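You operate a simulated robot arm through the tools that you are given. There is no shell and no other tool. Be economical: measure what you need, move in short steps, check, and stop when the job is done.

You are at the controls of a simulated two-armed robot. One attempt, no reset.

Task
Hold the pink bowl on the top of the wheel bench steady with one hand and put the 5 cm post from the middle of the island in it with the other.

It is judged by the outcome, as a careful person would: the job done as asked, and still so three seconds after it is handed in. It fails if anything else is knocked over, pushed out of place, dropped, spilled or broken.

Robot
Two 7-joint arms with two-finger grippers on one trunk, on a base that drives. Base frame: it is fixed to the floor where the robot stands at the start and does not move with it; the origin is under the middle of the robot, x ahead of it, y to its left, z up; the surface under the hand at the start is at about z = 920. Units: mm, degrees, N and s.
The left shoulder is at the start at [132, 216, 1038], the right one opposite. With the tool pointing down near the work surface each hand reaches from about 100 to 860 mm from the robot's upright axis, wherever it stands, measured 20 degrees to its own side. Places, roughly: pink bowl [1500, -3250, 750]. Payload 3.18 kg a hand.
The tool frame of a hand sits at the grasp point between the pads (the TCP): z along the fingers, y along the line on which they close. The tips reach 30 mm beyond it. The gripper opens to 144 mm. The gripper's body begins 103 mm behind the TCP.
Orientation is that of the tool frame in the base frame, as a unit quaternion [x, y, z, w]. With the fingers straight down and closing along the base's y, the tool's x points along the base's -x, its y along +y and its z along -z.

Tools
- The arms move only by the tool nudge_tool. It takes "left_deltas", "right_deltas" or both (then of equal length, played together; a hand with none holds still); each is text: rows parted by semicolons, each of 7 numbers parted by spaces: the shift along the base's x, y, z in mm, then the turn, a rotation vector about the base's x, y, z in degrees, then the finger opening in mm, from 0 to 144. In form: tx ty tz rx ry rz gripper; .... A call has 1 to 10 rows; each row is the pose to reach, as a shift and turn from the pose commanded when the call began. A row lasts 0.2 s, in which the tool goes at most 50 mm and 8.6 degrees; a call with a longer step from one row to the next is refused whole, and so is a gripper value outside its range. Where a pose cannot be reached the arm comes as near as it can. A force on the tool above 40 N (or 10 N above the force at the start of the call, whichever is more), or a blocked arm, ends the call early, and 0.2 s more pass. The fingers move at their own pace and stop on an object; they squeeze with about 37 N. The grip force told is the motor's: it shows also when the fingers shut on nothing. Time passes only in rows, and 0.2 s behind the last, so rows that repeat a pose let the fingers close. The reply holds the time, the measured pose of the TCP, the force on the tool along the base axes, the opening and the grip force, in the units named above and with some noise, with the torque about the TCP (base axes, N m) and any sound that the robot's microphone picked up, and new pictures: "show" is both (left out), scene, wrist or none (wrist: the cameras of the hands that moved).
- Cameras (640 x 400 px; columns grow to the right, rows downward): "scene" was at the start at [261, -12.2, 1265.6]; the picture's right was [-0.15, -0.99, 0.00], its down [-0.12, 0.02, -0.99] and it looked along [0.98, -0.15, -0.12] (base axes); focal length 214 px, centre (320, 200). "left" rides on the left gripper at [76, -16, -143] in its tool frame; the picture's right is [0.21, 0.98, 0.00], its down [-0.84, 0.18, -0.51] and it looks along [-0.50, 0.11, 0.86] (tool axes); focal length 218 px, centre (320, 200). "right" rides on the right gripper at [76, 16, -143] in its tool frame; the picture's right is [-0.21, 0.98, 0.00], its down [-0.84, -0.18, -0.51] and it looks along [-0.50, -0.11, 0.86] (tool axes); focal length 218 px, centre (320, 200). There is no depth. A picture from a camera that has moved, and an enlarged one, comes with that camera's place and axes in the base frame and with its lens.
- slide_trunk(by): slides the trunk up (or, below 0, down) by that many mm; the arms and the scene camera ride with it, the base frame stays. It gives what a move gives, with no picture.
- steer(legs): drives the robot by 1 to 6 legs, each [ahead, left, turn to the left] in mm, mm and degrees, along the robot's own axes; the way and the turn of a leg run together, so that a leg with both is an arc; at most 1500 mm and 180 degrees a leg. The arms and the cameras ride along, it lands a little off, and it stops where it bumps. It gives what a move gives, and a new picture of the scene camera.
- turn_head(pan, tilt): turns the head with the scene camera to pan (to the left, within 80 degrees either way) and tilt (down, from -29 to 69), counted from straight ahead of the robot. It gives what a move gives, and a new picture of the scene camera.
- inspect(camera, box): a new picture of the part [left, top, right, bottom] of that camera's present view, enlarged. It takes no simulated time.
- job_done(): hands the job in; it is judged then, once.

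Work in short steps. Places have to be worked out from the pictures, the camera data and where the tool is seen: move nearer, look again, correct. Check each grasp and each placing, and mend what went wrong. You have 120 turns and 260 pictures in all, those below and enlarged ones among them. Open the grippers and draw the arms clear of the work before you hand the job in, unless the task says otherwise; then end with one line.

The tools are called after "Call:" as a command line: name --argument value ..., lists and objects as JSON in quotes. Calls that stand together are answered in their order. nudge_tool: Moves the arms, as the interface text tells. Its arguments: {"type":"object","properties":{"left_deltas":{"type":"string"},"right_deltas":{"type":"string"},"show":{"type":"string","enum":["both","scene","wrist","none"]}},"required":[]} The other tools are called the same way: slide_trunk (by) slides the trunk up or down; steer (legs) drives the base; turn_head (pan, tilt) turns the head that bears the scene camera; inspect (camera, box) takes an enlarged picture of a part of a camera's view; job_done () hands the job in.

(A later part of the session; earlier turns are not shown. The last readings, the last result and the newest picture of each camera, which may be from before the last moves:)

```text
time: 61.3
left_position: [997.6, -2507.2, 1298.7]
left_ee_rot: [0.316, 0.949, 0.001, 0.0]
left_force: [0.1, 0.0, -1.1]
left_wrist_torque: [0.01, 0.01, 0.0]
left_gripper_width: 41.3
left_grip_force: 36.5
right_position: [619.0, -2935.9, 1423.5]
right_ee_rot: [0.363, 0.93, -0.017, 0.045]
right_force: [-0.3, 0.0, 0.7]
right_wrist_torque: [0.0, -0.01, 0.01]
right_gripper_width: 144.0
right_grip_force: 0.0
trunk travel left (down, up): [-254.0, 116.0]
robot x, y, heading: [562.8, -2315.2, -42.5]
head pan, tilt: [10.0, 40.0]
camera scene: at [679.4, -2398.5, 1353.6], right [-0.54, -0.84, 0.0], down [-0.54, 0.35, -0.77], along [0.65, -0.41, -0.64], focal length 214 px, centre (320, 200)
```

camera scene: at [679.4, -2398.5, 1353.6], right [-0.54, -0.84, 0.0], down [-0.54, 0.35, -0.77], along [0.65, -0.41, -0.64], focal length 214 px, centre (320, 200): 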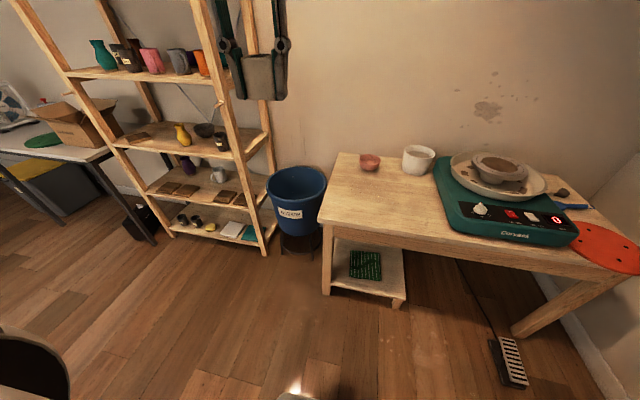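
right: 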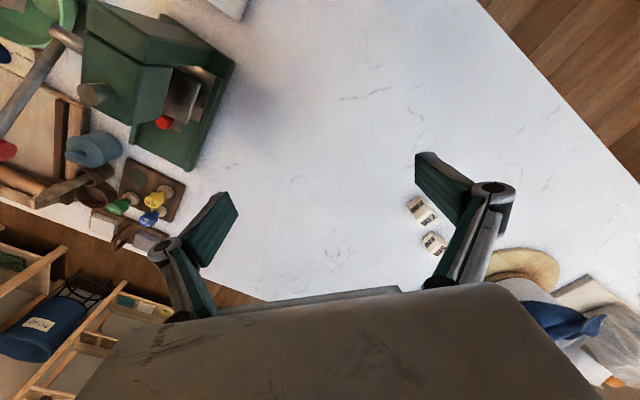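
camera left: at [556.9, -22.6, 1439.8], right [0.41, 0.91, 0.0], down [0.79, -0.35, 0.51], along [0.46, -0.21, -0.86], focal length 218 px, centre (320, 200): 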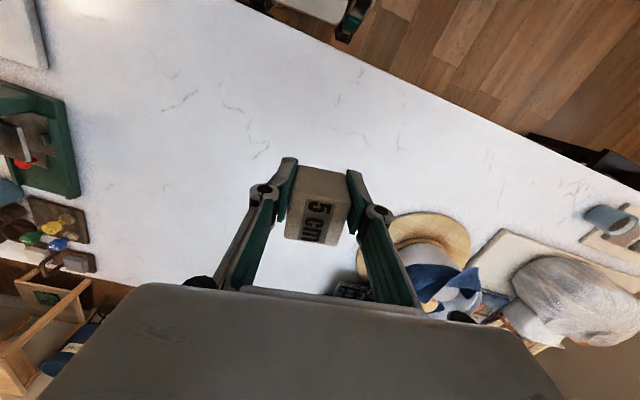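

The bench is clear ahead: pink bowl at about (1428,-3202), mug ~250 mm to its right, bucket left of bench. I drive nearer, turning slightly to square up with the bench.

Call:
steer --legs '[[340, 0, -4.5]]'

Call:
turn_head --pan 0 --tilt 60

```text
time: 63.5
left_position: [1216.2, -2778.2, 1299.2]
left_ee_rot: [0.356, 0.934, 0.0, 0.0]
left_force: [0.1, 0.1, -1.7]
left_wrist_torque: [0.05, 0.0, -0.05]
left_gripper_width: 41.4
left_grip_force: 36.7
right_position: [801.9, -3173.8, 1423.6]
right_ee_rot: [0.402, 0.914, -0.019, 0.044]
right_force: [-0.1, -0.3, -0.3]
right_wrist_torque: [0.01, 0.05, 0.0]
right_gripper_width: 144.1
right_grip_force: 0.2
trunk travel left (down, up): [-254.0, 116.0]
robot x, y, heading: [801.9, -2547.2, -47.4]
head pan, tilt: [10.0, 40.0]
camera scene: at [907.9, -2643.7, 1353.6], right [-0.61, -0.79, 0.0], down [-0.51, 0.39, -0.77], along [0.61, -0.46, -0.64], focal length 214 px, centre (320, 200)
```

scene: 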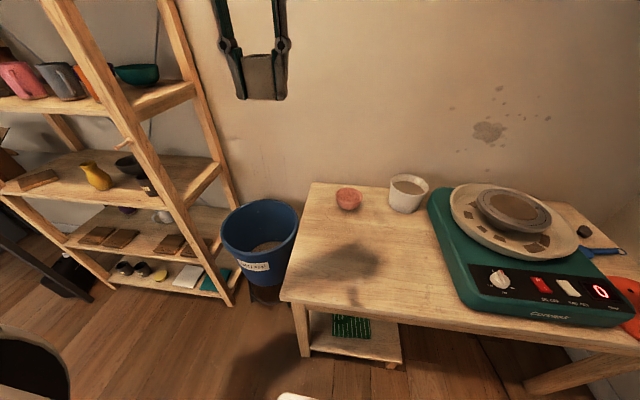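

```text
time: 64.3
left_position: [1215.0, -2778.5, 1298.8]
left_ee_rot: [0.356, 0.934, -0.001, 0.0]
left_force: [0.6, 0.9, -1.7]
left_wrist_torque: [0.01, 0.01, -0.01]
left_gripper_width: 41.2
left_grip_force: 36.3
right_position: [801.8, -3174.0, 1424.8]
right_ee_rot: [0.403, 0.914, -0.019, 0.045]
right_force: [0.2, 0.7, 0.9]
right_wrist_torque: [-0.03, 0.03, 0.0]
right_gripper_width: 144.1
right_grip_force: 0.1
trunk travel left (down, up): [-254.0, 116.0]
robot x, y, heading: [802.3, -2549.8, -47.1]
head pan, tilt: [0.0, 60.0]
camera scene: at [885.2, -2640.7, 1327.0], right [-0.74, -0.68, 0.0], down [-0.59, 0.64, -0.5], along [0.34, -0.37, -0.87], focal length 214 px, centre (320, 200)
```

scene: 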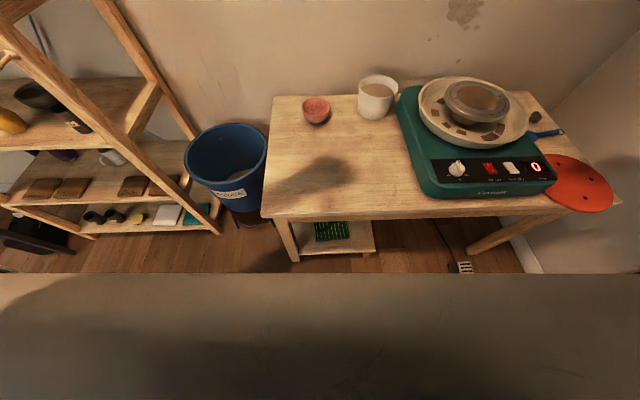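

Bowl ≈ 870 mm ahead of my axis, bench front edge ≈ 425 mm. I drive 95 mm nearer and lower the trunk to -71 for reach.

Call:
steer --legs '[[95, 0, 0]]'

Call:
slide_trunk --by -200

Call:
turn_head --pan 0 --tilt 45

```text
time: 65.4
left_position: [1278.7, -2847.0, 1298.3]
left_ee_rot: [0.356, 0.935, -0.001, 0.001]
left_force: [0.3, -0.3, -0.9]
left_wrist_torque: [0.03, -0.01, 0.01]
left_gripper_width: 41.2
left_grip_force: 37.4
right_position: [866.1, -3243.1, 1425.2]
right_ee_rot: [0.402, 0.915, -0.018, 0.044]
right_force: [0.8, -0.8, -0.3]
right_wrist_torque: [-0.01, 0.01, -0.06]
right_gripper_width: 143.9
right_grip_force: 0.1
trunk travel left (down, up): [-254.0, 116.0]
robot x, y, heading: [864.3, -2616.8, -47.2]
head pan, tilt: [0.0, 60.0]
camera scene: at [948.8, -2709.6, 1326.9], right [-0.74, -0.68, 0.0], down [-0.59, 0.64, -0.5], along [0.34, -0.37, -0.87], focal length 214 px, centre (320, 200)
```

scene: 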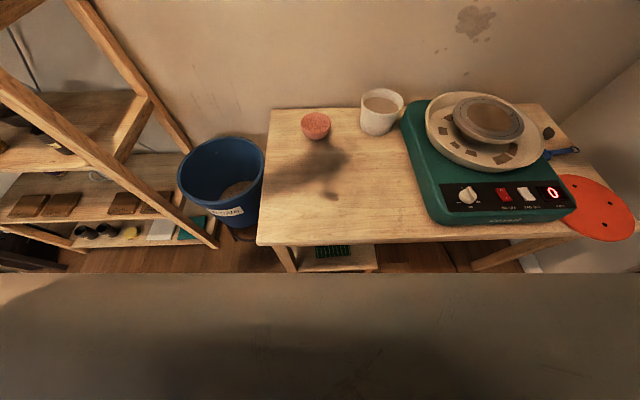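

```text
time: 67.6
left_position: [1277.8, -2845.7, 1099.4]
left_ee_rot: [0.356, 0.935, -0.002, 0.001]
left_force: [-0.5, -0.5, -0.9]
left_wrist_torque: [-0.01, -0.03, 0.01]
left_gripper_width: 41.1
left_grip_force: 37.6
right_position: [864.4, -3241.3, 1225.5]
right_ee_rot: [0.402, 0.914, -0.019, 0.045]
right_force: [0.9, -0.3, 0.1]
right_wrist_torque: [-0.04, -0.04, 0.0]
right_gripper_width: 144.0
right_grip_force: 0.1
trunk travel left (down, up): [-54.0, 316.0]
robot x, y, heading: [862.5, -2619.4, -47.3]
head pan, tilt: [0.0, 60.0]
```

```text
time: 68.4
left_position: [1278.4, -2847.1, 1099.7]
left_ee_rot: [0.356, 0.934, 0.0, 0.0]
left_force: [-0.1, 0.1, -2.0]
left_wrist_torque: [0.03, 0.09, 0.01]
left_gripper_width: 41.2
left_grip_force: 37.3
right_position: [866.8, -3242.5, 1223.7]
right_ee_rot: [0.401, 0.915, -0.019, 0.045]
right_force: [0.2, 0.3, 0.0]
right_wrist_torque: [-0.02, -0.01, -0.01]
right_gripper_width: 144.2
right_grip_force: 0.0
trunk travel left (down, up): [-54.0, 316.0]
robot x, y, heading: [862.1, -2616.0, -47.3]
head pan, tilt: [0.0, 45.0]
camera scene: at [1085.4, -2857.8, 1112.8], right [-0.74, -0.68, 0.0], down [-0.48, 0.52, -0.71], along [0.48, -0.52, -0.71], focal length 214 px, centre (320, 200)
```

scene: 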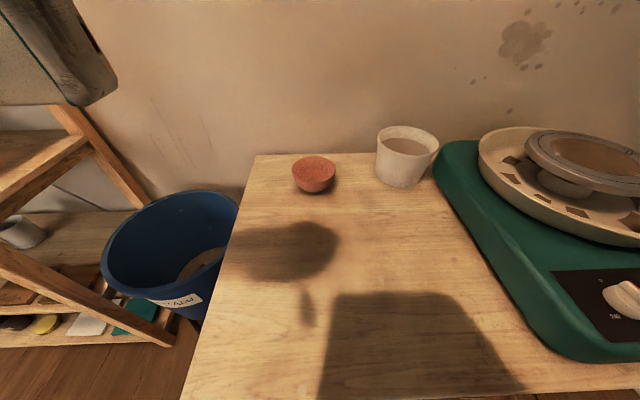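

The trunk is down and the camera nearer. I enlarge the bowl.

Call:
inspect --camera "scene" --box '[270, 130, 370, 210]'

```text
5.00 times, centred on (320, 170) of scene
camera zoom: at [1085.4, -2857.8, 1112.8], right [-0.74, -0.68, 0.0], down [-0.48, 0.52, -0.71], along [0.48, -0.52, -0.71], focal length 1072 px, centre (320, 350)
```

zoom: 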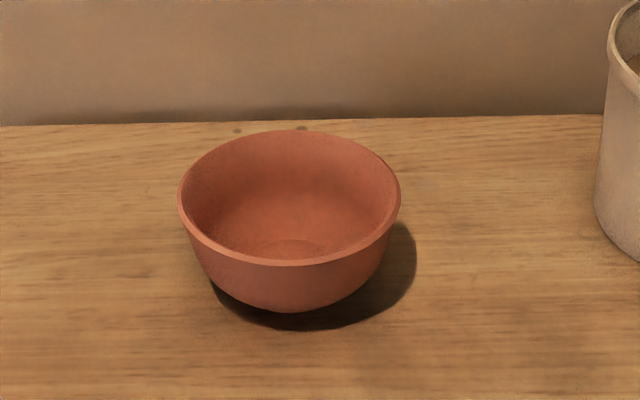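

Bowl centre ≈ (1424,-3202), rim ≈ 123 mm wide at z ≈ 752. Plan: the right gripper, pitched forward 45°, wraps the bowl across its rim from the near side, leaving the top free for the left hand. I bring the right hand toward it, high, pitching on the way.

Call:
nudge_tool --right_deltas "44 11 -14 -2.9 -2.7 0 144; 88 22 -28 -5.9 -5.4 0 144; 132 33 -42 -8.8 -8.1 0 144; 176 44 -56 -11.8 -10.8 0 144; 220 55 -70 -14.7 -13.5 0 144; 264 66 -84 -17.6 -16.3 0 144; 308 77 -98 -20.6 -19 0 144; 352 88 -112 -23.5 -21.7 0 144; 396 99 -126 -26.5 -24.4 0 144; 440 110 -140 -29.4 -27.1 0 144" --left_deltas "15 14 0 0 0 0 20; 30 28 0 0 0 0 20; 44 41 0 0 0 0 20; 44 41 0 0 0 0 20; 44 41 0 0 0 0 20; 44 41 0 0 0 0 20; 44 41 0 0 0 0 20; 44 41 0 0 0 0 20; 44 41 0 0 0 0 20; 44 41 0 0 0 0 20"

```text
time: 70.6
left_position: [1319.3, -2809.2, 1092.2]
left_ee_rot: [0.356, 0.934, -0.001, 0.0]
left_force: [0.2, -0.2, -2.2]
left_wrist_torque: [0.01, 0.04, -0.03]
left_gripper_width: 41.1
left_grip_force: 37.1
left hand out of reach, approached as far as the arm can: row 3, 4, 5, 6, 7, 8, 9, 10
right_position: [1064.1, -3335.4, 1208.6]
right_ee_rot: [0.32, 0.888, -0.111, 0.31]
right_force: [-0.2, 0.1, 0.0]
right_wrist_torque: [0.01, 0.04, -0.01]
right_gripper_width: 143.8
right_grip_force: 0.0
right hand out of reach, approached as far as the arm can: row 3, 4, 5, 6, 7, 8, 9, 10
trunk travel left (down, up): [-54.0, 316.0]
robot x, y, heading: [866.3, -2616.9, -47.0]
head pan, tilt: [0.0, 45.0]
camera scene: at [1085.5, -2858.1, 1112.8], right [-0.74, -0.68, 0.0], down [-0.48, 0.52, -0.71], along [0.48, -0.52, -0.71], focal length 214 px, centre (320, 200)
camera right: at [962.3, -3226.8, 1273.1], right [0.75, 0.65, 0.13], down [0.15, -0.36, 0.92], along [0.64, -0.67, -0.37], focal length 218 px, centre (320, 200)
camera left: at [1252.9, -2769.4, 1234.9], right [0.5, 0.87, 0.0], down [0.75, -0.43, 0.51], along [0.44, -0.25, -0.86], focal length 218 px, centre (320, 200)
```

scene: 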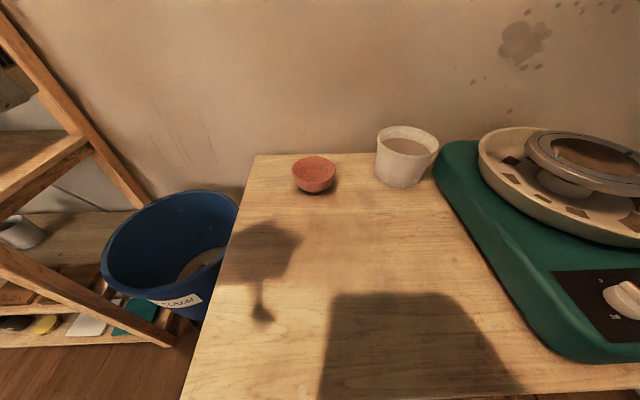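
right: 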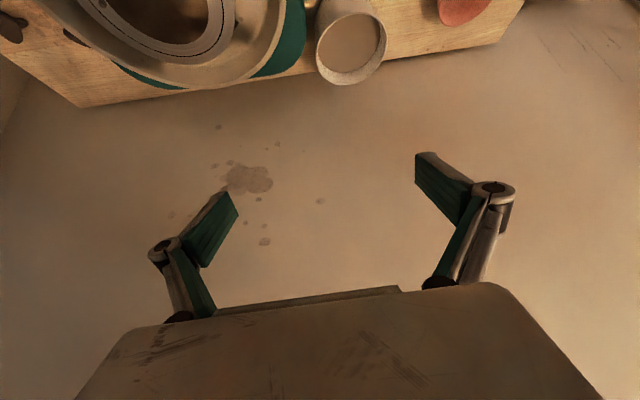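
left: 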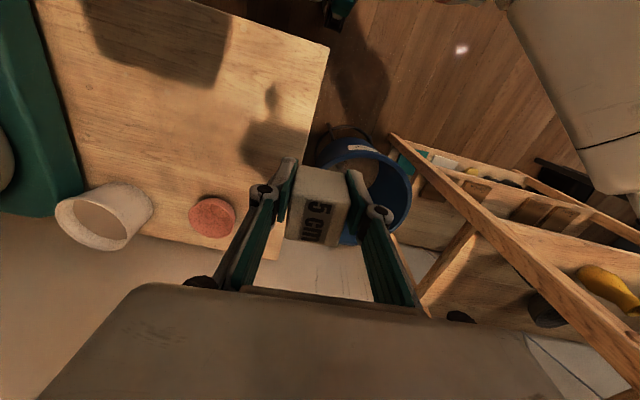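

Both hands are too high for the lowered shoulders. I bring the right hand down and left to about 600 ahead, 100 right, z 1000, and the left hand a bit lower.

Call:
nudge_tool --right_deltas "20 30 -28 0 0 0 144; 40 60 -56 0 0 0 144; 60 90 -84 0 0 0 144; 80 120 -112 0 0 0 144; 100 150 -140 0 0 0 144; 120 180 -170 0 0 0 144; 138 211 -200 0 0 0 144; 138 211 -200 0 0 0 144" --show "both"

```text
time: 72.4
left_position: [1319.3, -2808.6, 1092.5]
left_ee_rot: [0.356, 0.934, -0.001, -0.001]
left_force: [0.3, 0.3, -1.1]
left_wrist_torque: [0.07, -0.01, 0.0]
left_gripper_width: 41.1
left_grip_force: 36.7
right_position: [1039.2, -3304.0, 1104.6]
right_ee_rot: [0.285, 0.906, -0.078, 0.304]
right_force: [-0.7, 0.6, -0.5]
right_wrist_torque: [0.0, 0.01, 0.03]
right_gripper_width: 144.1
right_grip_force: 0.2
right hand out of reach, approached as far as the arm can: row 1, 2, 3, 4, 5, 6, 7, 8
trunk travel left (down, up): [-54.0, 316.0]
robot x, y, heading: [864.0, -2617.3, -47.3]
head pan, tilt: [0.0, 45.0]
camera scene: at [1085.1, -2857.9, 1113.0], right [-0.74, -0.68, 0.0], down [-0.48, 0.52, -0.71], along [0.48, -0.52, -0.71], focal length 214 px, centre (320, 200)
camera right: at [927.5, -3208.0, 1174.5], right [0.69, 0.71, 0.16], down [0.19, -0.38, 0.9], along [0.7, -0.59, -0.4], focal length 218 px, centre (320, 200)
```

scene: 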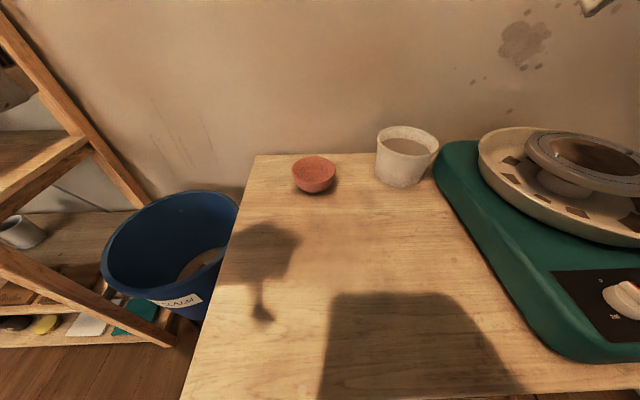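
right: 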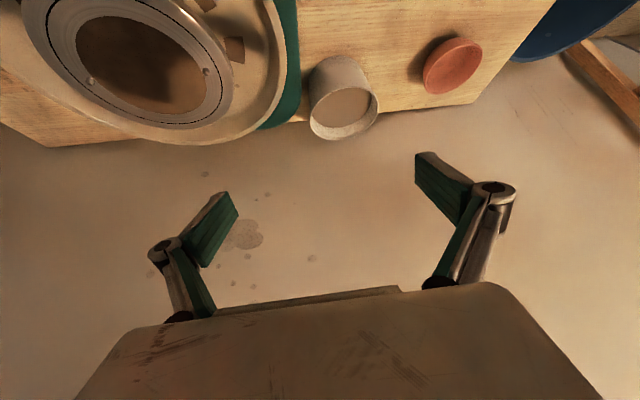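

The pending command seems to sit at an unreachable pose. A tiny base turn resets it to the measured pose; then I retry.

Call:
steer --legs '[[0, 0, 0.2]]'

Call:
nudge_tool --right_deltas "20 30 -8 0 0 0 144; 40 60 -16 0 0 0 144; 60 90 -24 0 0 0 144; 80 120 -32 0 0 0 144; 100 150 -40 0 0 0 144; 120 180 -48 0 0 0 144; 140 210 -56 0 0 0 144" --show "wrist"

```text
time: 73.1
left_position: [1321.4, -2805.8, 1092.9]
left_ee_rot: [0.354, 0.935, 0.0, 0.0]
left_force: [0.4, -0.1, -2.0]
left_wrist_torque: [0.04, 0.03, -0.02]
left_gripper_width: 41.3
left_grip_force: 37.0
right_position: [1042.8, -3303.1, 1105.3]
right_ee_rot: [0.282, 0.906, -0.077, 0.305]
right_force: [-0.2, 0.5, 0.4]
right_wrist_torque: [-0.01, -0.01, 0.02]
right_gripper_width: 144.1
right_grip_force: 0.2
trunk travel left (down, up): [-54.0, 316.0]
robot x, y, heading: [862.6, -2617.5, -47.0]
head pan, tilt: [0.0, 45.0]
camera scene: at [1086.3, -2856.9, 1112.9], right [-0.73, -0.68, 0.0], down [-0.48, 0.52, -0.71], along [0.48, -0.52, -0.71], focal length 214 px, centre (320, 200)
```

scene: 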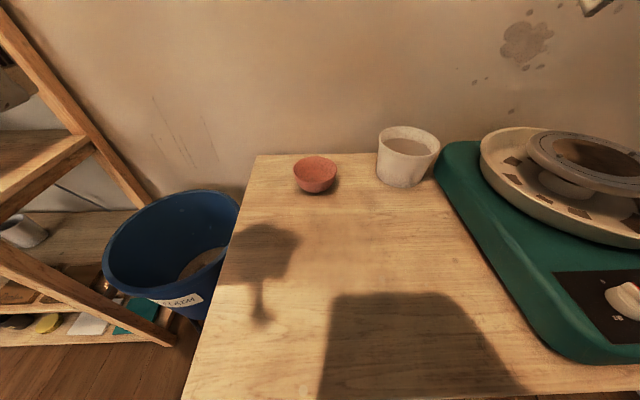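

```text
time: 74.7
left_position: [1320.1, -2807.0, 1093.9]
left_ee_rot: [0.355, 0.935, -0.001, 0.0]
left_force: [0.3, -0.6, -1.8]
left_wrist_torque: [-0.01, 0.05, 0.02]
left_gripper_width: 41.4
left_grip_force: 37.2
right_position: [1024.7, -3264.1, 1124.2]
right_ee_rot: [0.279, 0.908, -0.075, 0.304]
right_force: [-0.6, 0.3, 0.1]
right_wrist_torque: [0.0, 0.02, 0.0]
right_gripper_width: 144.0
right_grip_force: 0.1
right hand out of reach, approached as far as the arm can: row 1, 2, 3, 4, 5, 6, 7
trunk travel left (down, up): [-54.0, 316.0]
robot x, y, heading: [867.3, -2617.9, -47.1]
head pan, tilt: [0.0, 45.0]
camera right: at [912.7, -3170.1, 1194.8], right [0.68, 0.72, 0.16], down [0.2, -0.38, 0.9], along [0.71, -0.58, -0.4], focal length 218 px, centre (320, 200)
```

right: 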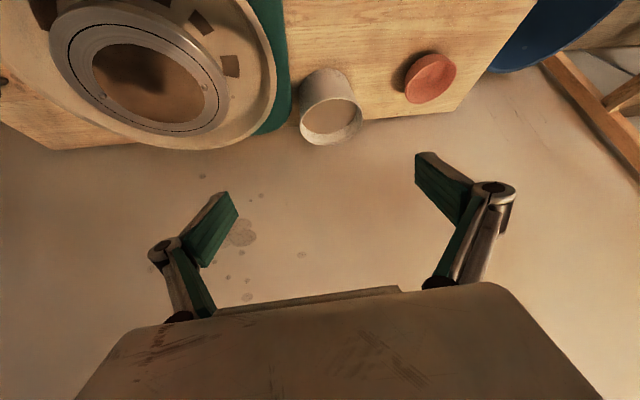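

Still blocked — likely a joint limit in the pitched pose. I reset, straighten the tool and draw it in and down first.

Call:
steer --legs '[[0, 0, -0.1]]'

Call:
nudge_tool --right_deltas "-6 29 -20 3.8 6.3 0 144; -13 58 -45 7.5 12.5 0 144; -20 87 -70 11.3 18.8 0 144; -27 116 -100 15 25 0 144; -33 146 -124 18.8 31.3 0 144; -33 146 -124 18.8 31.3 0 144" --show "wrist"

```text
time: 75.4
left_position: [1320.6, -2806.7, 1093.0]
left_ee_rot: [0.355, 0.935, -0.001, 0.0]
left_force: [0.3, 0.2, -1.6]
left_wrist_torque: [-0.02, 0.02, 0.01]
left_gripper_width: 41.3
left_grip_force: 36.9
right_position: [1023.4, -3263.2, 1124.5]
right_ee_rot: [0.281, 0.907, -0.076, 0.304]
right_force: [0.5, 0.0, 0.4]
right_wrist_torque: [-0.01, 0.0, -0.01]
right_gripper_width: 144.0
right_grip_force: 0.1
trunk travel left (down, up): [-54.0, 316.0]
robot x, y, heading: [865.9, -2621.1, -47.0]
head pan, tilt: [0.0, 45.0]
camera scene: at [1085.8, -2857.3, 1112.9], right [-0.73, -0.68, 0.0], down [-0.48, 0.52, -0.71], along [0.48, -0.52, -0.71], focal length 214 px, centre (320, 200)
```

scene: 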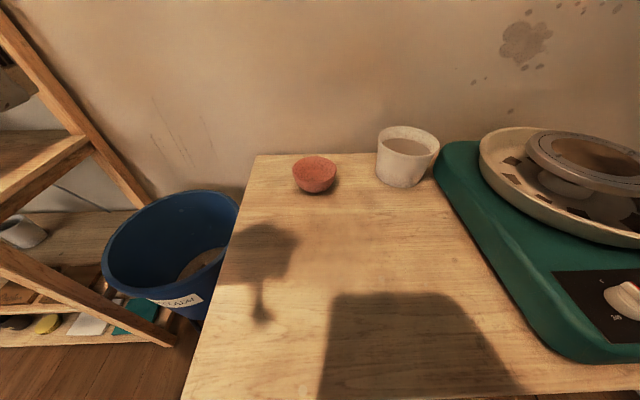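

```text
time: 76.8
left_position: [1319.9, -2808.3, 1092.5]
left_ee_rot: [0.356, 0.935, -0.001, 0.0]
left_force: [0.3, 0.5, -1.3]
left_wrist_torque: [0.03, 0.02, 0.01]
left_gripper_width: 41.2
left_grip_force: 37.1
right_position: [963.6, -3141.3, 1020.8]
right_ee_rot: [0.294, 0.956, 0.001, -0.001]
right_force: [0.3, 0.5, -0.1]
right_wrist_torque: [0.01, -0.01, -0.03]
right_gripper_width: 144.3
right_grip_force: 0.0
right hand out of reach, approached as far as the arm can: row 2, 3, 4, 5, 6
trunk travel left (down, up): [-54.0, 316.0]
robot x, y, heading: [862.4, -2616.9, -47.1]
head pan, tilt: [0.0, 45.0]
camera right: at [910.7, -3083.4, 1164.7], right [0.72, 0.69, 0.0], down [0.6, -0.62, 0.51], along [0.35, -0.36, -0.86], focal length 218 px, centre (320, 200)
```

right: 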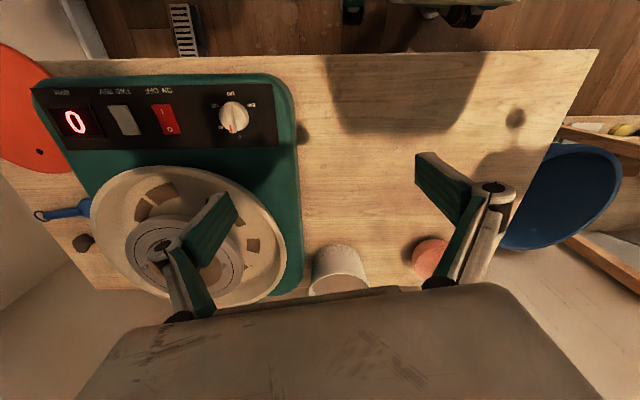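

The straight tool moved further. I reset again and try stretching leftward over the open bench, then down.

Call:
steer --legs '[[0, 0, 0.1]]'

Call:
nudge_tool --right_deltas "35 0 0 0 0 0 144; 75 0 0 0 0 0 144; 115 -4 0 0 0 0 144; 155 -8 -20 0 0 0 144; 197 -17 -40 0 0 0 144; 197 -17 -80 0 0 0 144; 197 -17 -110 0 0 0 144" --show "wrist"

```text
time: 77.5
left_position: [1321.5, -2807.0, 1092.8]
left_ee_rot: [0.354, 0.935, 0.0, 0.0]
left_force: [0.3, 0.0, -1.4]
left_wrist_torque: [-0.01, 0.01, 0.03]
left_gripper_width: 41.1
left_grip_force: 37.2
right_position: [964.0, -3141.4, 1020.5]
right_ee_rot: [0.293, 0.956, 0.0, 0.0]
right_force: [0.0, 0.3, -0.4]
right_wrist_torque: [0.01, 0.02, 0.0]
right_gripper_width: 144.1
right_grip_force: 0.1
trunk travel left (down, up): [-54.0, 316.0]
robot x, y, heading: [866.0, -2616.7, -47.1]
head pan, tilt: [0.0, 45.0]
camera scene: at [1086.3, -2856.9, 1112.9], right [-0.73, -0.68, 0.0], down [-0.48, 0.52, -0.71], along [0.48, -0.52, -0.71], focal length 214 px, centre (320, 200)
```

scene: 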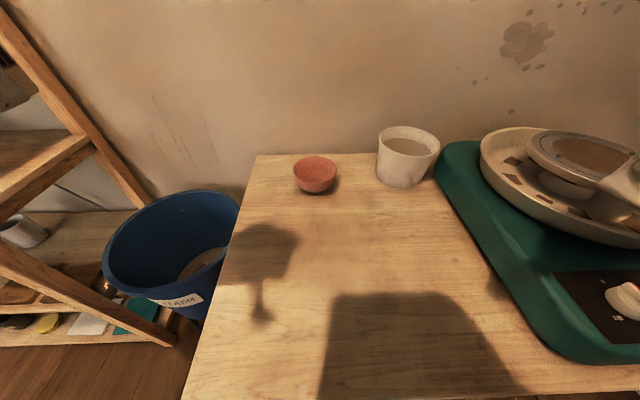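

```text
time: 79.1
left_position: [1319.0, -2806.3, 1095.2]
left_ee_rot: [0.355, 0.935, -0.002, 0.0]
left_force: [-0.5, 0.4, -1.1]
left_wrist_torque: [-0.07, -0.04, -0.01]
left_gripper_width: 41.4
left_grip_force: 37.1
right_position: [1101.0, -3262.7, 991.1]
right_ee_rot: [0.293, 0.956, 0.001, 0.002]
right_force: [0.4, 0.4, 1.1]
right_wrist_torque: [-0.07, -0.04, -0.01]
right_gripper_width: 144.1
right_grip_force: 0.2
right hand out of reach, approached as far as the arm can: row 1, 2, 3, 4, 5, 6, 7
trunk travel left (down, up): [-54.0, 316.0]
robot x, y, heading: [862.2, -2620.5, -47.2]
head pan, tilt: [0.0, 45.0]
camera right: at [1048.1, -3204.9, 1135.0], right [0.72, 0.69, 0.0], down [0.59, -0.62, 0.51], along [0.36, -0.37, -0.86], focal length 218 px, centre (320, 200)
```

right: 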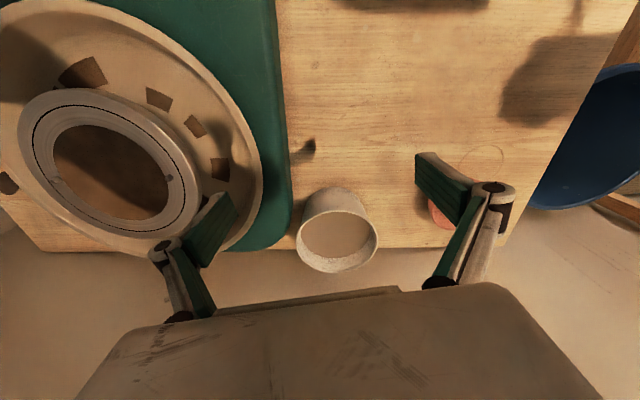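

The right hand won't go leftward; I look at its arm to understand the blockage.

Call:
steer --legs '[[0, 0, -0.1]]'

Call:
turn_head --pan -60 --tilt 10

Call:
turn_head --pan 60 --tilt 10

```text
time: 79.8
left_position: [1319.6, -2807.7, 1092.3]
left_ee_rot: [0.355, 0.935, 0.0, 0.001]
left_force: [-0.4, 0.4, -0.3]
left_wrist_torque: [0.0, 0.01, -0.01]
left_gripper_width: 40.9
left_grip_force: 36.7
right_position: [1100.3, -3263.7, 989.0]
right_ee_rot: [0.293, 0.956, 0.001, 0.002]
right_force: [0.1, 0.9, 0.7]
right_wrist_torque: [0.01, 0.02, -0.05]
right_gripper_width: 143.9
right_grip_force: 0.1
trunk travel left (down, up): [-54.0, 316.0]
robot x, y, heading: [863.7, -2616.2, -47.4]
head pan, tilt: [0.0, 45.0]
camera scene: at [1085.8, -2857.4, 1112.9], right [-0.73, -0.68, 0.0], down [-0.48, 0.52, -0.71], along [0.48, -0.52, -0.71], focal length 214 px, centre (320, 200)
```

scene: 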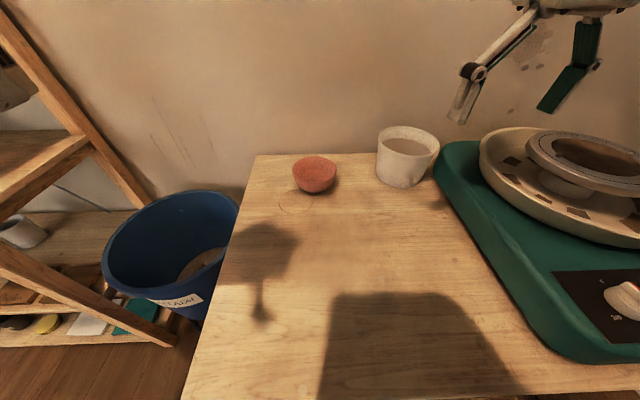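

```text
time: 81.1
left_position: [1320.3, -2806.9, 1093.1]
left_ee_rot: [0.355, 0.935, -0.001, 0.0]
left_force: [0.4, -0.2, -1.7]
left_wrist_torque: [0.01, 0.0, 0.04]
left_gripper_width: 41.1
left_grip_force: 37.3
right_position: [1101.1, -3264.5, 988.9]
right_ee_rot: [0.294, 0.956, 0.002, 0.0]
right_force: [0.4, -0.2, -0.2]
right_wrist_torque: [0.04, 0.0, 0.0]
right_gripper_width: 143.9
right_grip_force: 0.0
trunk travel left (down, up): [-54.0, 316.0]
robot x, y, heading: [860.4, -2619.1, -47.2]
head pan, tilt: [-60.0, 10.0]
camera scene: at [1003.1, -2886.5, 1167.8], right [-0.96, 0.3, 0.0], down [0.05, 0.17, -0.98], along [-0.29, -0.94, -0.17], focal length 214 px, centre (320, 200)
```

scene: 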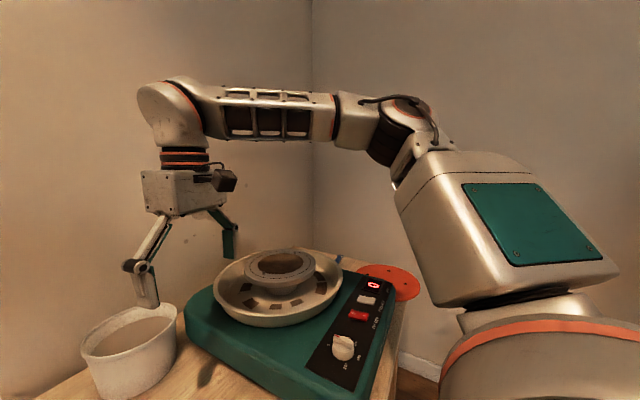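

```text
time: 83.1
left_position: [1319.0, -2806.9, 1092.6]
left_ee_rot: [0.355, 0.935, -0.001, -0.001]
left_force: [0.4, 0.4, -1.5]
left_wrist_torque: [0.04, -0.01, -0.02]
left_gripper_width: 40.8
left_grip_force: 37.1
right_position: [1101.1, -3263.2, 988.0]
right_ee_rot: [0.294, 0.956, 0.002, 0.001]
right_force: [-0.2, 0.0, -1.2]
right_wrist_torque: [-0.02, -0.01, -0.04]
right_gripper_width: 143.8
right_grip_force: 0.1
trunk travel left (down, up): [-54.0, 316.0]
robot x, y, heading: [860.8, -2617.2, -47.2]
head pan, tilt: [60.0, 10.0]
camera scene: at [1121.3, -2777.1, 1167.9], right [0.22, -0.98, 0.0], down [-0.17, -0.04, -0.98], along [0.96, 0.22, -0.17], focal length 214 px, centre (320, 200)
```

scene: 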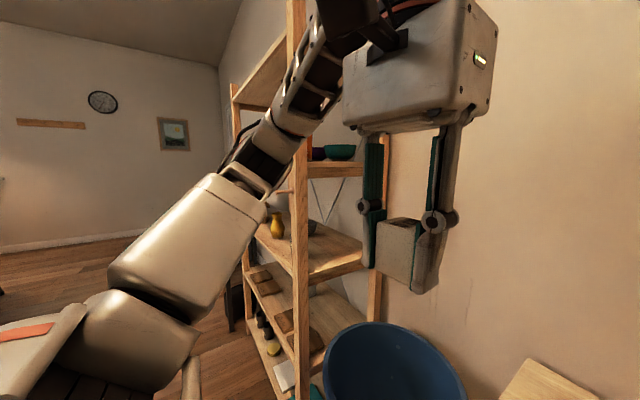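

The arm sits elbow-out and every stuck move slipped the hand's yaw counter-clockwise, so a wrist-roll limit is the cause. I let the right hand yaw +30° while going left.

Call:
nudge_tool --right_deltas "25 29 -10 0 0 8 144; 50 58 -20 0 0 16 144; 75 87 -40 0 0 24 144; 100 116 -60 0 0 30 144; 100 116 -60 0 0 30 144" --show "wrist"

Call:
turn_head --pan 0 --tilt 40

```text
time: 84.3
left_position: [1319.9, -2806.7, 1093.2]
left_ee_rot: [0.355, 0.935, -0.001, 0.0]
left_force: [-0.8, 0.4, -0.1]
left_wrist_torque: [0.01, 0.02, 0.01]
left_gripper_width: 41.3
left_grip_force: 37.2
right_position: [1157.8, -3181.9, 924.4]
right_ee_rot: [0.038, 0.999, 0.002, 0.002]
right_force: [-0.4, 0.2, 0.6]
right_wrist_torque: [-0.04, -0.01, -0.03]
right_gripper_width: 144.2
right_grip_force: 0.1
right hand out of reach, approached as far as the arm can: row 3, 4, 5
trunk travel left (down, up): [-54.0, 316.0]
robot x, y, heading: [860.9, -2618.7, -47.2]
head pan, tilt: [60.0, 10.0]
camera right: at [1084.4, -3159.2, 1067.5], right [0.28, 0.96, 0.0], down [0.83, -0.24, 0.51], along [0.49, -0.14, -0.86], focal length 218 px, centre (320, 200)
```

right: 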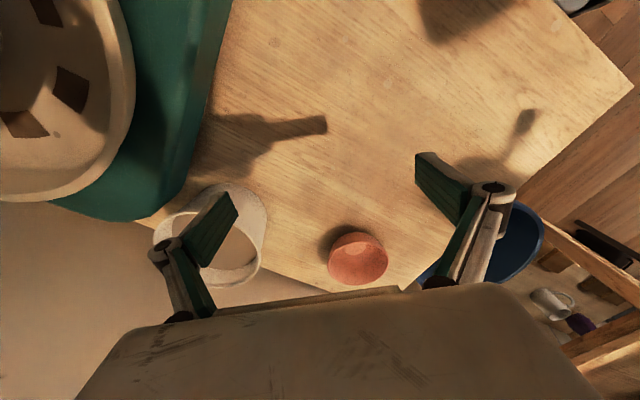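

```text
time: 85.6
left_position: [1320.5, -2808.1, 1092.0]
left_ee_rot: [0.355, 0.935, -0.001, -0.001]
left_force: [0.2, -0.5, -1.2]
left_wrist_torque: [0.03, 0.0, 0.01]
left_gripper_width: 41.4
left_grip_force: 37.3
right_position: [1158.1, -3181.7, 922.7]
right_ee_rot: [0.038, 0.999, 0.003, 0.001]
right_force: [0.4, 0.2, -0.3]
right_wrist_torque: [0.01, 0.02, 0.02]
right_gripper_width: 144.1
right_grip_force: 0.1
trunk travel left (down, up): [-54.0, 316.0]
robot x, y, heading: [865.1, -2619.0, -47.3]
head pan, tilt: [0.0, 40.0]
camera scene: at [1088.4, -2860.0, 1120.2], right [-0.73, -0.68, 0.0], down [-0.44, 0.47, -0.77], along [0.52, -0.56, -0.64], focal length 214 px, centre (320, 200)
```

scene: 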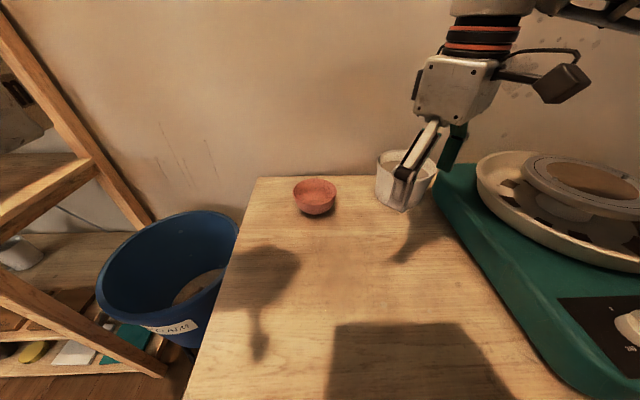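

That freed it. Wrist and scene views together suggest the bowl's rim is nearer z≈790 around (1375,-3172); I go on left with more yaw for a second wrist view.

Call:
steer --legs '[[0, 0, 0.1]]'

Call:
nudge_tool --right_deltas "10 12 5 0 0 8 144; 20 25 10 0 0 16 144; 40 35 10 0 0 24 144; 60 45 10 0 0 30 144; 60 45 10 0 0 30 144" --show "wrist"

```text
time: 86.3
left_position: [1320.1, -2805.4, 1092.6]
left_ee_rot: [0.355, 0.935, -0.001, 0.0]
left_force: [0.4, 0.3, -0.4]
left_wrist_torque: [-0.03, 0.02, 0.01]
left_gripper_width: 41.1
left_grip_force: 37.2
right_position: [1159.9, -3182.0, 923.5]
right_ee_rot: [0.037, 0.999, 0.003, 0.002]
right_force: [0.9, -0.5, -0.1]
right_wrist_torque: [0.02, -0.03, 0.02]
right_gripper_width: 144.3
right_grip_force: 0.0
trunk travel left (down, up): [-54.0, 316.0]
robot x, y, heading: [861.9, -2620.6, -47.1]
head pan, tilt: [0.0, 40.0]
camera scene: at [1088.8, -2859.6, 1120.2], right [-0.73, -0.68, 0.0], down [-0.44, 0.47, -0.77], along [0.52, -0.56, -0.64], focal length 214 px, centre (320, 200)
```

scene: 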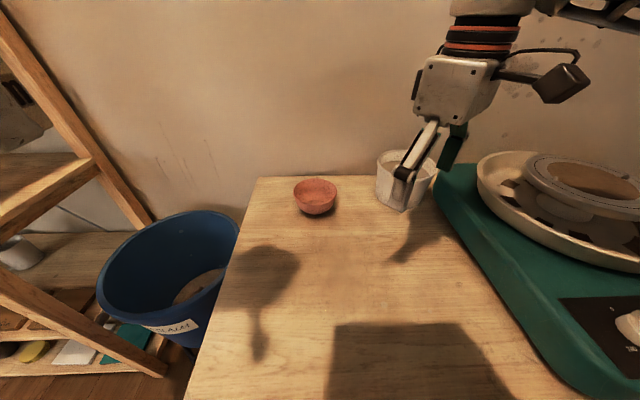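

```text
time: 87.5
left_position: [1319.6, -2805.1, 1094.1]
left_ee_rot: [0.354, 0.935, -0.002, 0.001]
left_force: [0.2, -0.1, -2.2]
left_wrist_torque: [0.02, 0.02, -0.01]
left_gripper_width: 41.2
left_grip_force: 36.5
right_position: [1160.7, -3192.2, 935.4]
right_ee_rot: [-0.219, 0.976, 0.003, 0.004]
right_force: [0.1, 0.1, 0.0]
right_wrist_torque: [0.0, 0.04, 0.0]
right_gripper_width: 143.9
right_grip_force: 0.0
right hand out of reach, approached as far as the arm can: row 1, 2, 3, 4, 5
trunk travel left (down, up): [-54.0, 316.0]
robot x, y, heading: [866.0, -2617.0, -47.1]
head pan, tilt: [0.0, 40.0]
camera right: at [1084.7, -3209.2, 1079.2], right [-0.23, 0.97, 0.01], down [0.84, 0.2, 0.51], along [0.5, 0.12, -0.86], focal length 218 px, centre (320, 200)
```

right: 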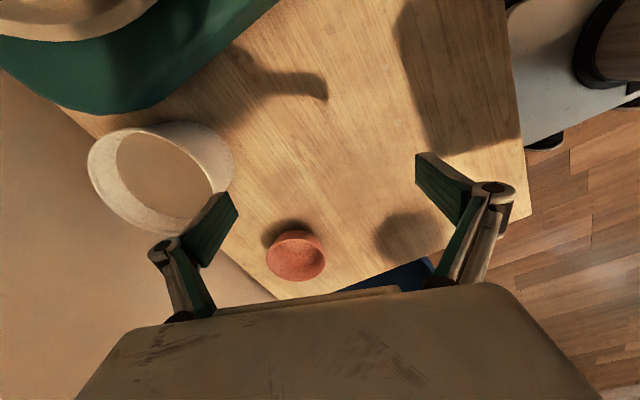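

The left hand started well inboard in its natural posture, so I try the mirror: retract the right hand toward (415 ahead, 60–165 right, z≈1090) and undo part of the yaw.

Call:
steer --legs '[[0, 0, -0.1]]'

Call:
nudge_tool --right_deltas "-20 22 25 0 0 -8 144; -40 44 50 0 0 -16 144; -60 66 75 0 0 -24 144; -80 88 100 0 0 -32 144; -100 110 125 0 0 -40 144; -120 130 150 0 0 -40 144; -134 145 157 0 0 -40 144" --show "wrist"

```text
time: 88.2
left_position: [1321.0, -2807.2, 1092.5]
left_ee_rot: [0.355, 0.935, -0.001, 0.0]
left_force: [0.3, -0.6, -1.6]
left_wrist_torque: [0.01, -0.01, -0.01]
left_gripper_width: 41.0
left_grip_force: 37.4
right_position: [1159.2, -3192.7, 936.8]
right_ee_rot: [-0.218, 0.976, 0.004, 0.002]
right_force: [-0.1, 0.3, 1.0]
right_wrist_torque: [0.02, 0.0, 0.01]
right_gripper_width: 144.3
right_grip_force: 0.1
trunk travel left (down, up): [-54.0, 316.0]
robot x, y, heading: [865.1, -2620.5, -46.9]
head pan, tilt: [0.0, 40.0]
camera scene: at [1088.3, -2860.1, 1120.2], right [-0.73, -0.68, 0.0], down [-0.44, 0.47, -0.77], along [0.52, -0.56, -0.64], focal length 214 px, centre (320, 200)
```

scene: 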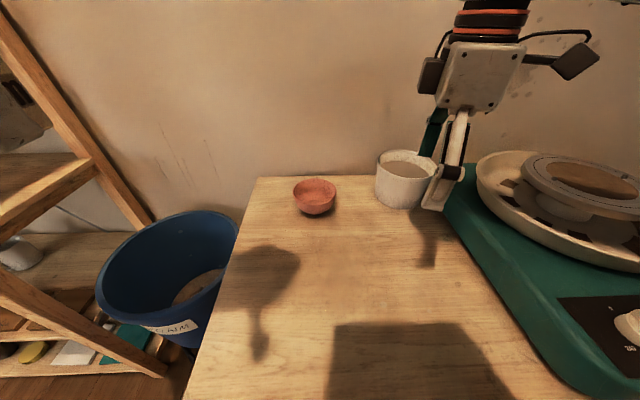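

```text
time: 89.8
left_position: [1319.8, -2807.2, 1093.7]
left_ee_rot: [0.356, 0.935, -0.002, 0.0]
left_force: [0.0, -0.2, -1.5]
left_wrist_torque: [-0.01, 0.02, -0.02]
left_gripper_width: 41.5
left_grip_force: 36.7
right_position: [1023.6, -3047.5, 1092.0]
right_ee_rot: [0.129, 0.992, 0.003, 0.004]
right_force: [-0.3, -0.5, -0.2]
right_wrist_torque: [-0.01, -0.01, 0.0]
right_gripper_width: 143.9
right_grip_force: 0.0
trunk travel left (down, up): [-54.0, 316.0]
robot x, y, heading: [863.6, -2618.7, -47.0]
head pan, tilt: [0.0, 40.0]
camera right: at [954.2, -3011.5, 1235.0], right [0.45, 0.89, 0.01], down [0.76, -0.39, 0.51], along [0.46, -0.23, -0.86], focal length 218 px, centre (320, 200)
```

right: 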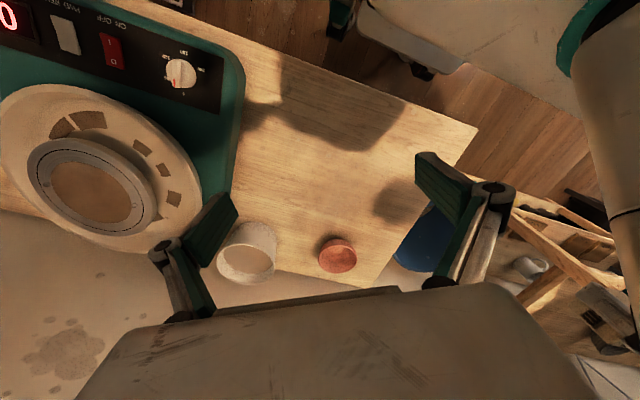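

It moved freely there. Now I try inward at this retracted distance: left 135 mm.

Call:
nudge_tool --right_deltas "33 31 0 0 0 0 144; 66 62 0 0 0 0 144; 99 92 0 0 0 0 144; 99 92 0 0 0 0 144" --show "none"

```text
time: 90.8
left_position: [1319.8, -2806.6, 1093.5]
left_ee_rot: [0.354, 0.935, -0.001, 0.001]
left_force: [-0.4, 0.6, -1.2]
left_wrist_torque: [0.04, 0.01, 0.02]
left_gripper_width: 41.2
left_grip_force: 37.2
right_position: [1033.3, -3040.7, 1106.5]
right_ee_rot: [0.128, 0.992, 0.003, 0.005]
right_force: [0.0, -0.1, -0.1]
right_wrist_torque: [0.02, -0.02, 0.01]
right_gripper_width: 144.0
right_grip_force: 0.1
right hand out of reach, approached as far as the arm can: row 1, 2, 3, 4
trunk travel left (down, up): [-54.0, 316.0]
robot x, y, heading: [864.1, -2618.6, -47.3]
head pan, tilt: [0.0, 40.0]
```

Right stops at about 165 right of centre. I test whether the left hand can go inboard in this posture.

Call:
steer --legs '[[0, 0, 0.1]]'

Call:
nudge_tool --left_deltas "-27 -26 -5 0 0 0 20; -55 -51 -10 0 0 0 20; -82 -77 -15 0 0 0 20; -110 -102 -20 0 0 0 20" --right_deltas "-15 -14 0 0 0 0 144; -30 -28 0 0 0 0 144; -40 -37 0 0 0 0 144; -50 -47 0 0 0 0 144" --show "none"

```text
time: 91.5
left_position: [1320.5, -2807.3, 1091.6]
left_ee_rot: [0.355, 0.935, 0.0, 0.001]
left_force: [-0.1, 0.1, -0.8]
left_wrist_torque: [0.02, 0.0, 0.0]
left_gripper_width: 41.3
left_grip_force: 37.1
right_position: [1035.6, -3041.0, 1106.1]
right_ee_rot: [0.127, 0.992, 0.003, 0.004]
right_force: [0.1, -0.2, 0.5]
right_wrist_torque: [-0.03, -0.01, 0.02]
right_gripper_width: 144.0
right_grip_force: 0.0
trunk travel left (down, up): [-54.0, 316.0]
robot x, y, heading: [861.1, -2619.8, -47.1]
head pan, tilt: [0.0, 40.0]
camera scene: at [1088.8, -2859.6, 1120.2], right [-0.73, -0.68, 0.0], down [-0.44, 0.47, -0.77], along [0.52, -0.56, -0.64], focal length 214 px, centre (320, 200)
```

scene: 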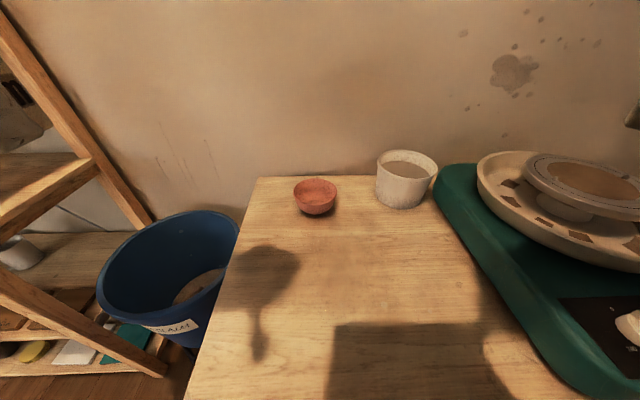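

```text
time: 92.1
left_position: [1276.9, -2852.5, 1084.1]
left_ee_rot: [0.359, 0.933, -0.006, -0.003]
left_force: [12.6, 10.5, -5.1]
left_wrist_torque: [-1.92, 1.66, -1.45]
left_gripper_width: 41.0
left_grip_force: 36.7
right_position: [1010.1, -3064.9, 1108.9]
right_ee_rot: [0.127, 0.992, 0.003, 0.004]
right_force: [1.1, 0.4, 0.5]
right_wrist_torque: [0.0, 0.04, -0.01]
right_gripper_width: 143.9
right_grip_force: 0.1
trunk travel left (down, up): [-54.0, 316.0]
robot x, y, heading: [862.3, -2618.5, -46.9]
head pan, tilt: [0.0, 40.0]
stopped in row 2 (left hand): the force on the tool passed its limit at 85 N (the readings are from after the stop); the commanded pose is now the measured one
```

The left hand met something near the middle, surely the head, which juts forward when the trunk is low. I back the left hand off, raise the trunk to its starting height, and test the right hand's inboard range there.

Call:
nudge_tool --left_deltas "20 19 0 0 0 0 20; 40 37 0 0 0 0 20" --show "none"

Call:
slide_trunk --by 71

Call:
turn_head --pan 0 --tilt 30

Call:
nudge_tool --right_deltas "33 31 0 0 0 0 144; 66 62 0 0 0 0 144; 99 92 0 0 0 0 144; 99 92 0 0 0 0 144" --show "wrist"

```text
time: 92.7
left_position: [1315.7, -2814.5, 1082.6]
left_ee_rot: [0.358, 0.934, -0.005, -0.003]
left_force: [-0.5, 0.1, -1.5]
left_wrist_torque: [0.0, 0.01, -0.01]
left_gripper_width: 41.3
left_grip_force: 37.2
right_position: [1008.1, -3064.5, 1107.9]
right_ee_rot: [0.128, 0.992, 0.003, 0.004]
right_force: [-0.6, 0.1, 0.2]
right_wrist_torque: [-0.02, 0.02, 0.02]
right_gripper_width: 144.2
right_grip_force: 0.0
trunk travel left (down, up): [-54.0, 316.0]
robot x, y, heading: [865.2, -2615.7, -46.8]
head pan, tilt: [0.0, 40.0]
```

```text
time: 93.8
left_position: [1317.2, -2815.6, 1152.9]
left_ee_rot: [0.358, 0.934, -0.005, -0.004]
left_force: [0.1, 0.0, -2.0]
left_wrist_torque: [0.05, 0.05, 0.01]
left_gripper_width: 41.5
left_grip_force: 37.1
right_position: [1010.5, -3066.7, 1177.2]
right_ee_rot: [0.127, 0.992, 0.005, 0.002]
right_force: [0.8, -1.1, -0.1]
right_wrist_torque: [0.05, 0.05, 0.02]
right_gripper_width: 143.7
right_grip_force: 0.1
trunk travel left (down, up): [-125.0, 245.0]
robot x, y, heading: [865.8, -2619.9, -47.1]
head pan, tilt: [0.0, 40.0]
```

```text
time: 94.5
left_position: [1315.3, -2814.1, 1157.0]
left_ee_rot: [0.358, 0.934, -0.006, -0.003]
left_force: [0.0, -0.8, -1.0]
left_wrist_torque: [0.04, 0.03, 0.01]
left_gripper_width: 41.1
left_grip_force: 36.9
right_position: [1009.0, -3065.1, 1179.6]
right_ee_rot: [0.127, 0.992, 0.003, 0.005]
right_force: [-0.2, -0.7, -0.2]
right_wrist_torque: [-0.01, -0.01, -0.01]
right_gripper_width: 144.0
right_grip_force: 0.0
trunk travel left (down, up): [-125.0, 245.0]
robot x, y, heading: [865.1, -2617.1, -47.5]
head pan, tilt: [0.0, 30.0]
camera scene: at [1040.4, -2808.0, 1227.8], right [-0.73, -0.68, 0.0], down [-0.34, 0.37, -0.87], along [0.59, -0.63, -0.5], focal length 214 px, centre (320, 200)
```

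scene: 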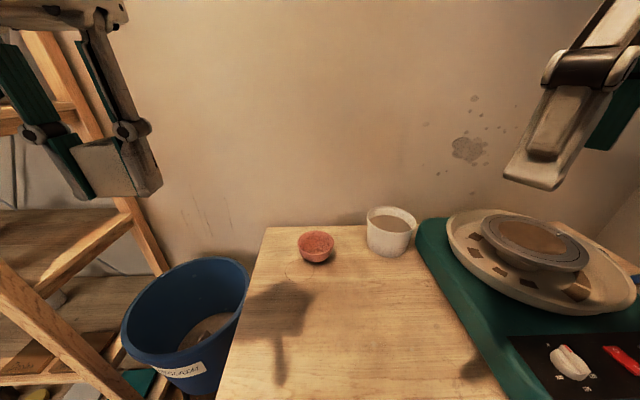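

```text
time: 95.5
left_position: [1314.5, -2815.1, 1155.0]
left_ee_rot: [0.359, 0.933, -0.005, -0.003]
left_force: [0.4, 0.3, -1.7]
left_wrist_torque: [0.06, 0.02, -0.03]
left_gripper_width: 41.1
left_grip_force: 37.4
right_position: [1031.0, -3044.7, 1182.4]
right_ee_rot: [0.129, 0.992, 0.005, 0.006]
right_force: [0.5, 0.1, -0.1]
right_wrist_torque: [-0.02, -0.05, -0.02]
right_gripper_width: 144.0
right_grip_force: 0.0
right hand out of reach, approached as far as the arm can: row 1, 2, 3, 4
trunk travel left (down, up): [-125.0, 245.0]
robot x, y, heading: [862.2, -2619.1, -47.2]
head pan, tilt: [0.0, 30.0]
camera right: at [961.3, -3010.6, 1324.9], right [0.45, 0.89, 0.01], down [0.76, -0.39, 0.51], along [0.46, -0.22, -0.86], focal length 218 px, centre (320, 200)
```

right: 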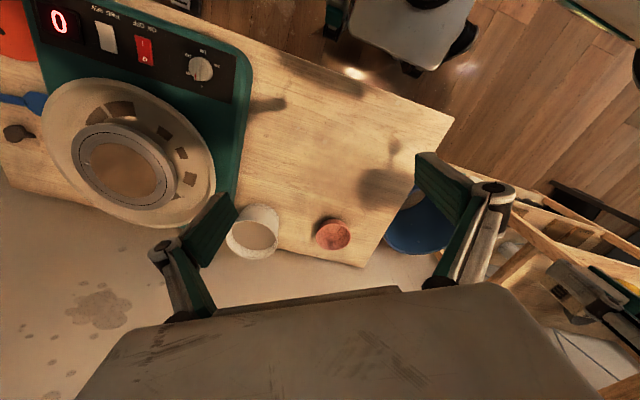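

Same stop at about 166 right. I look at both arms' elbows to compare postures.

Call:
turn_head --pan -75 --tilt 0

Call:
turn_head --pan 75 --tilt 0

```text
time: 97.0
left_position: [1316.2, -2813.4, 1156.6]
left_ee_rot: [0.358, 0.934, -0.005, -0.003]
left_force: [-0.3, 0.4, -1.7]
left_wrist_torque: [-0.06, 0.01, -0.02]
left_gripper_width: 41.4
left_grip_force: 37.0
right_position: [1032.2, -3045.5, 1181.1]
right_ee_rot: [0.129, 0.992, 0.004, 0.006]
right_force: [0.2, -0.4, 0.7]
right_wrist_torque: [0.0, -0.02, 0.03]
right_gripper_width: 144.4
right_grip_force: 0.1
trunk travel left (down, up): [-125.0, 245.0]
robot x, y, heading: [864.7, -2617.5, -47.1]
head pan, tilt: [-75.0, 0.0]
camera scene: at [931.1, -2818.0, 1276.2], right [-0.85, 0.53, 0.0], down [0.0, 0.0, -1.0], along [-0.53, -0.85, 0.0], focal length 214 px, centre (320, 200)
```

scene: 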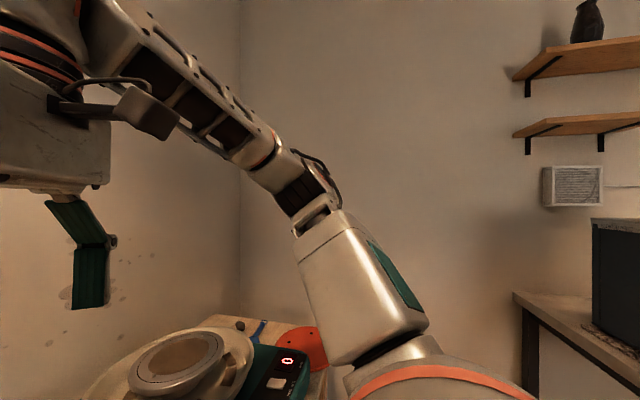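

```text
time: 99.3
left_position: [1315.1, -2814.7, 1156.8]
left_ee_rot: [0.358, 0.934, -0.005, -0.003]
left_force: [-0.2, 0.4, -2.3]
left_wrist_torque: [-0.01, -0.02, -0.01]
left_gripper_width: 41.3
left_grip_force: 37.1
right_position: [1031.0, -3047.1, 1182.5]
right_ee_rot: [0.129, 0.992, 0.004, 0.006]
right_force: [-0.3, -0.2, 1.1]
right_wrist_torque: [0.0, -0.01, -0.02]
right_gripper_width: 143.9
right_grip_force: 0.0
trunk travel left (down, up): [-125.0, 245.0]
robot x, y, heading: [865.0, -2615.8, -47.0]
head pan, tilt: [75.0, 0.0]
camera scene: at [1058.6, -2699.8, 1276.2], right [0.47, -0.88, 0.0], down [0.0, 0.0, -1.0], along [0.88, 0.47, 0.0], focal length 214 px, centre (320, 200)
```

scene: 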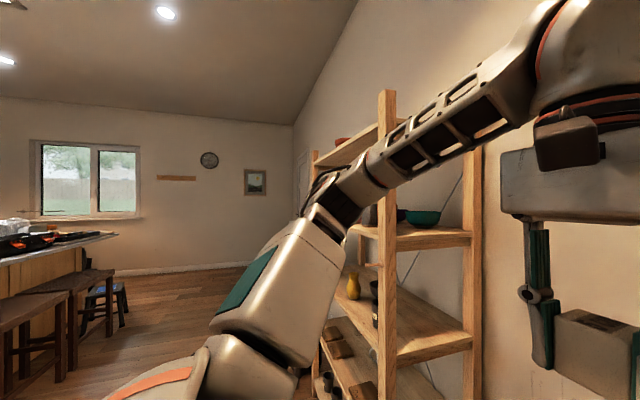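

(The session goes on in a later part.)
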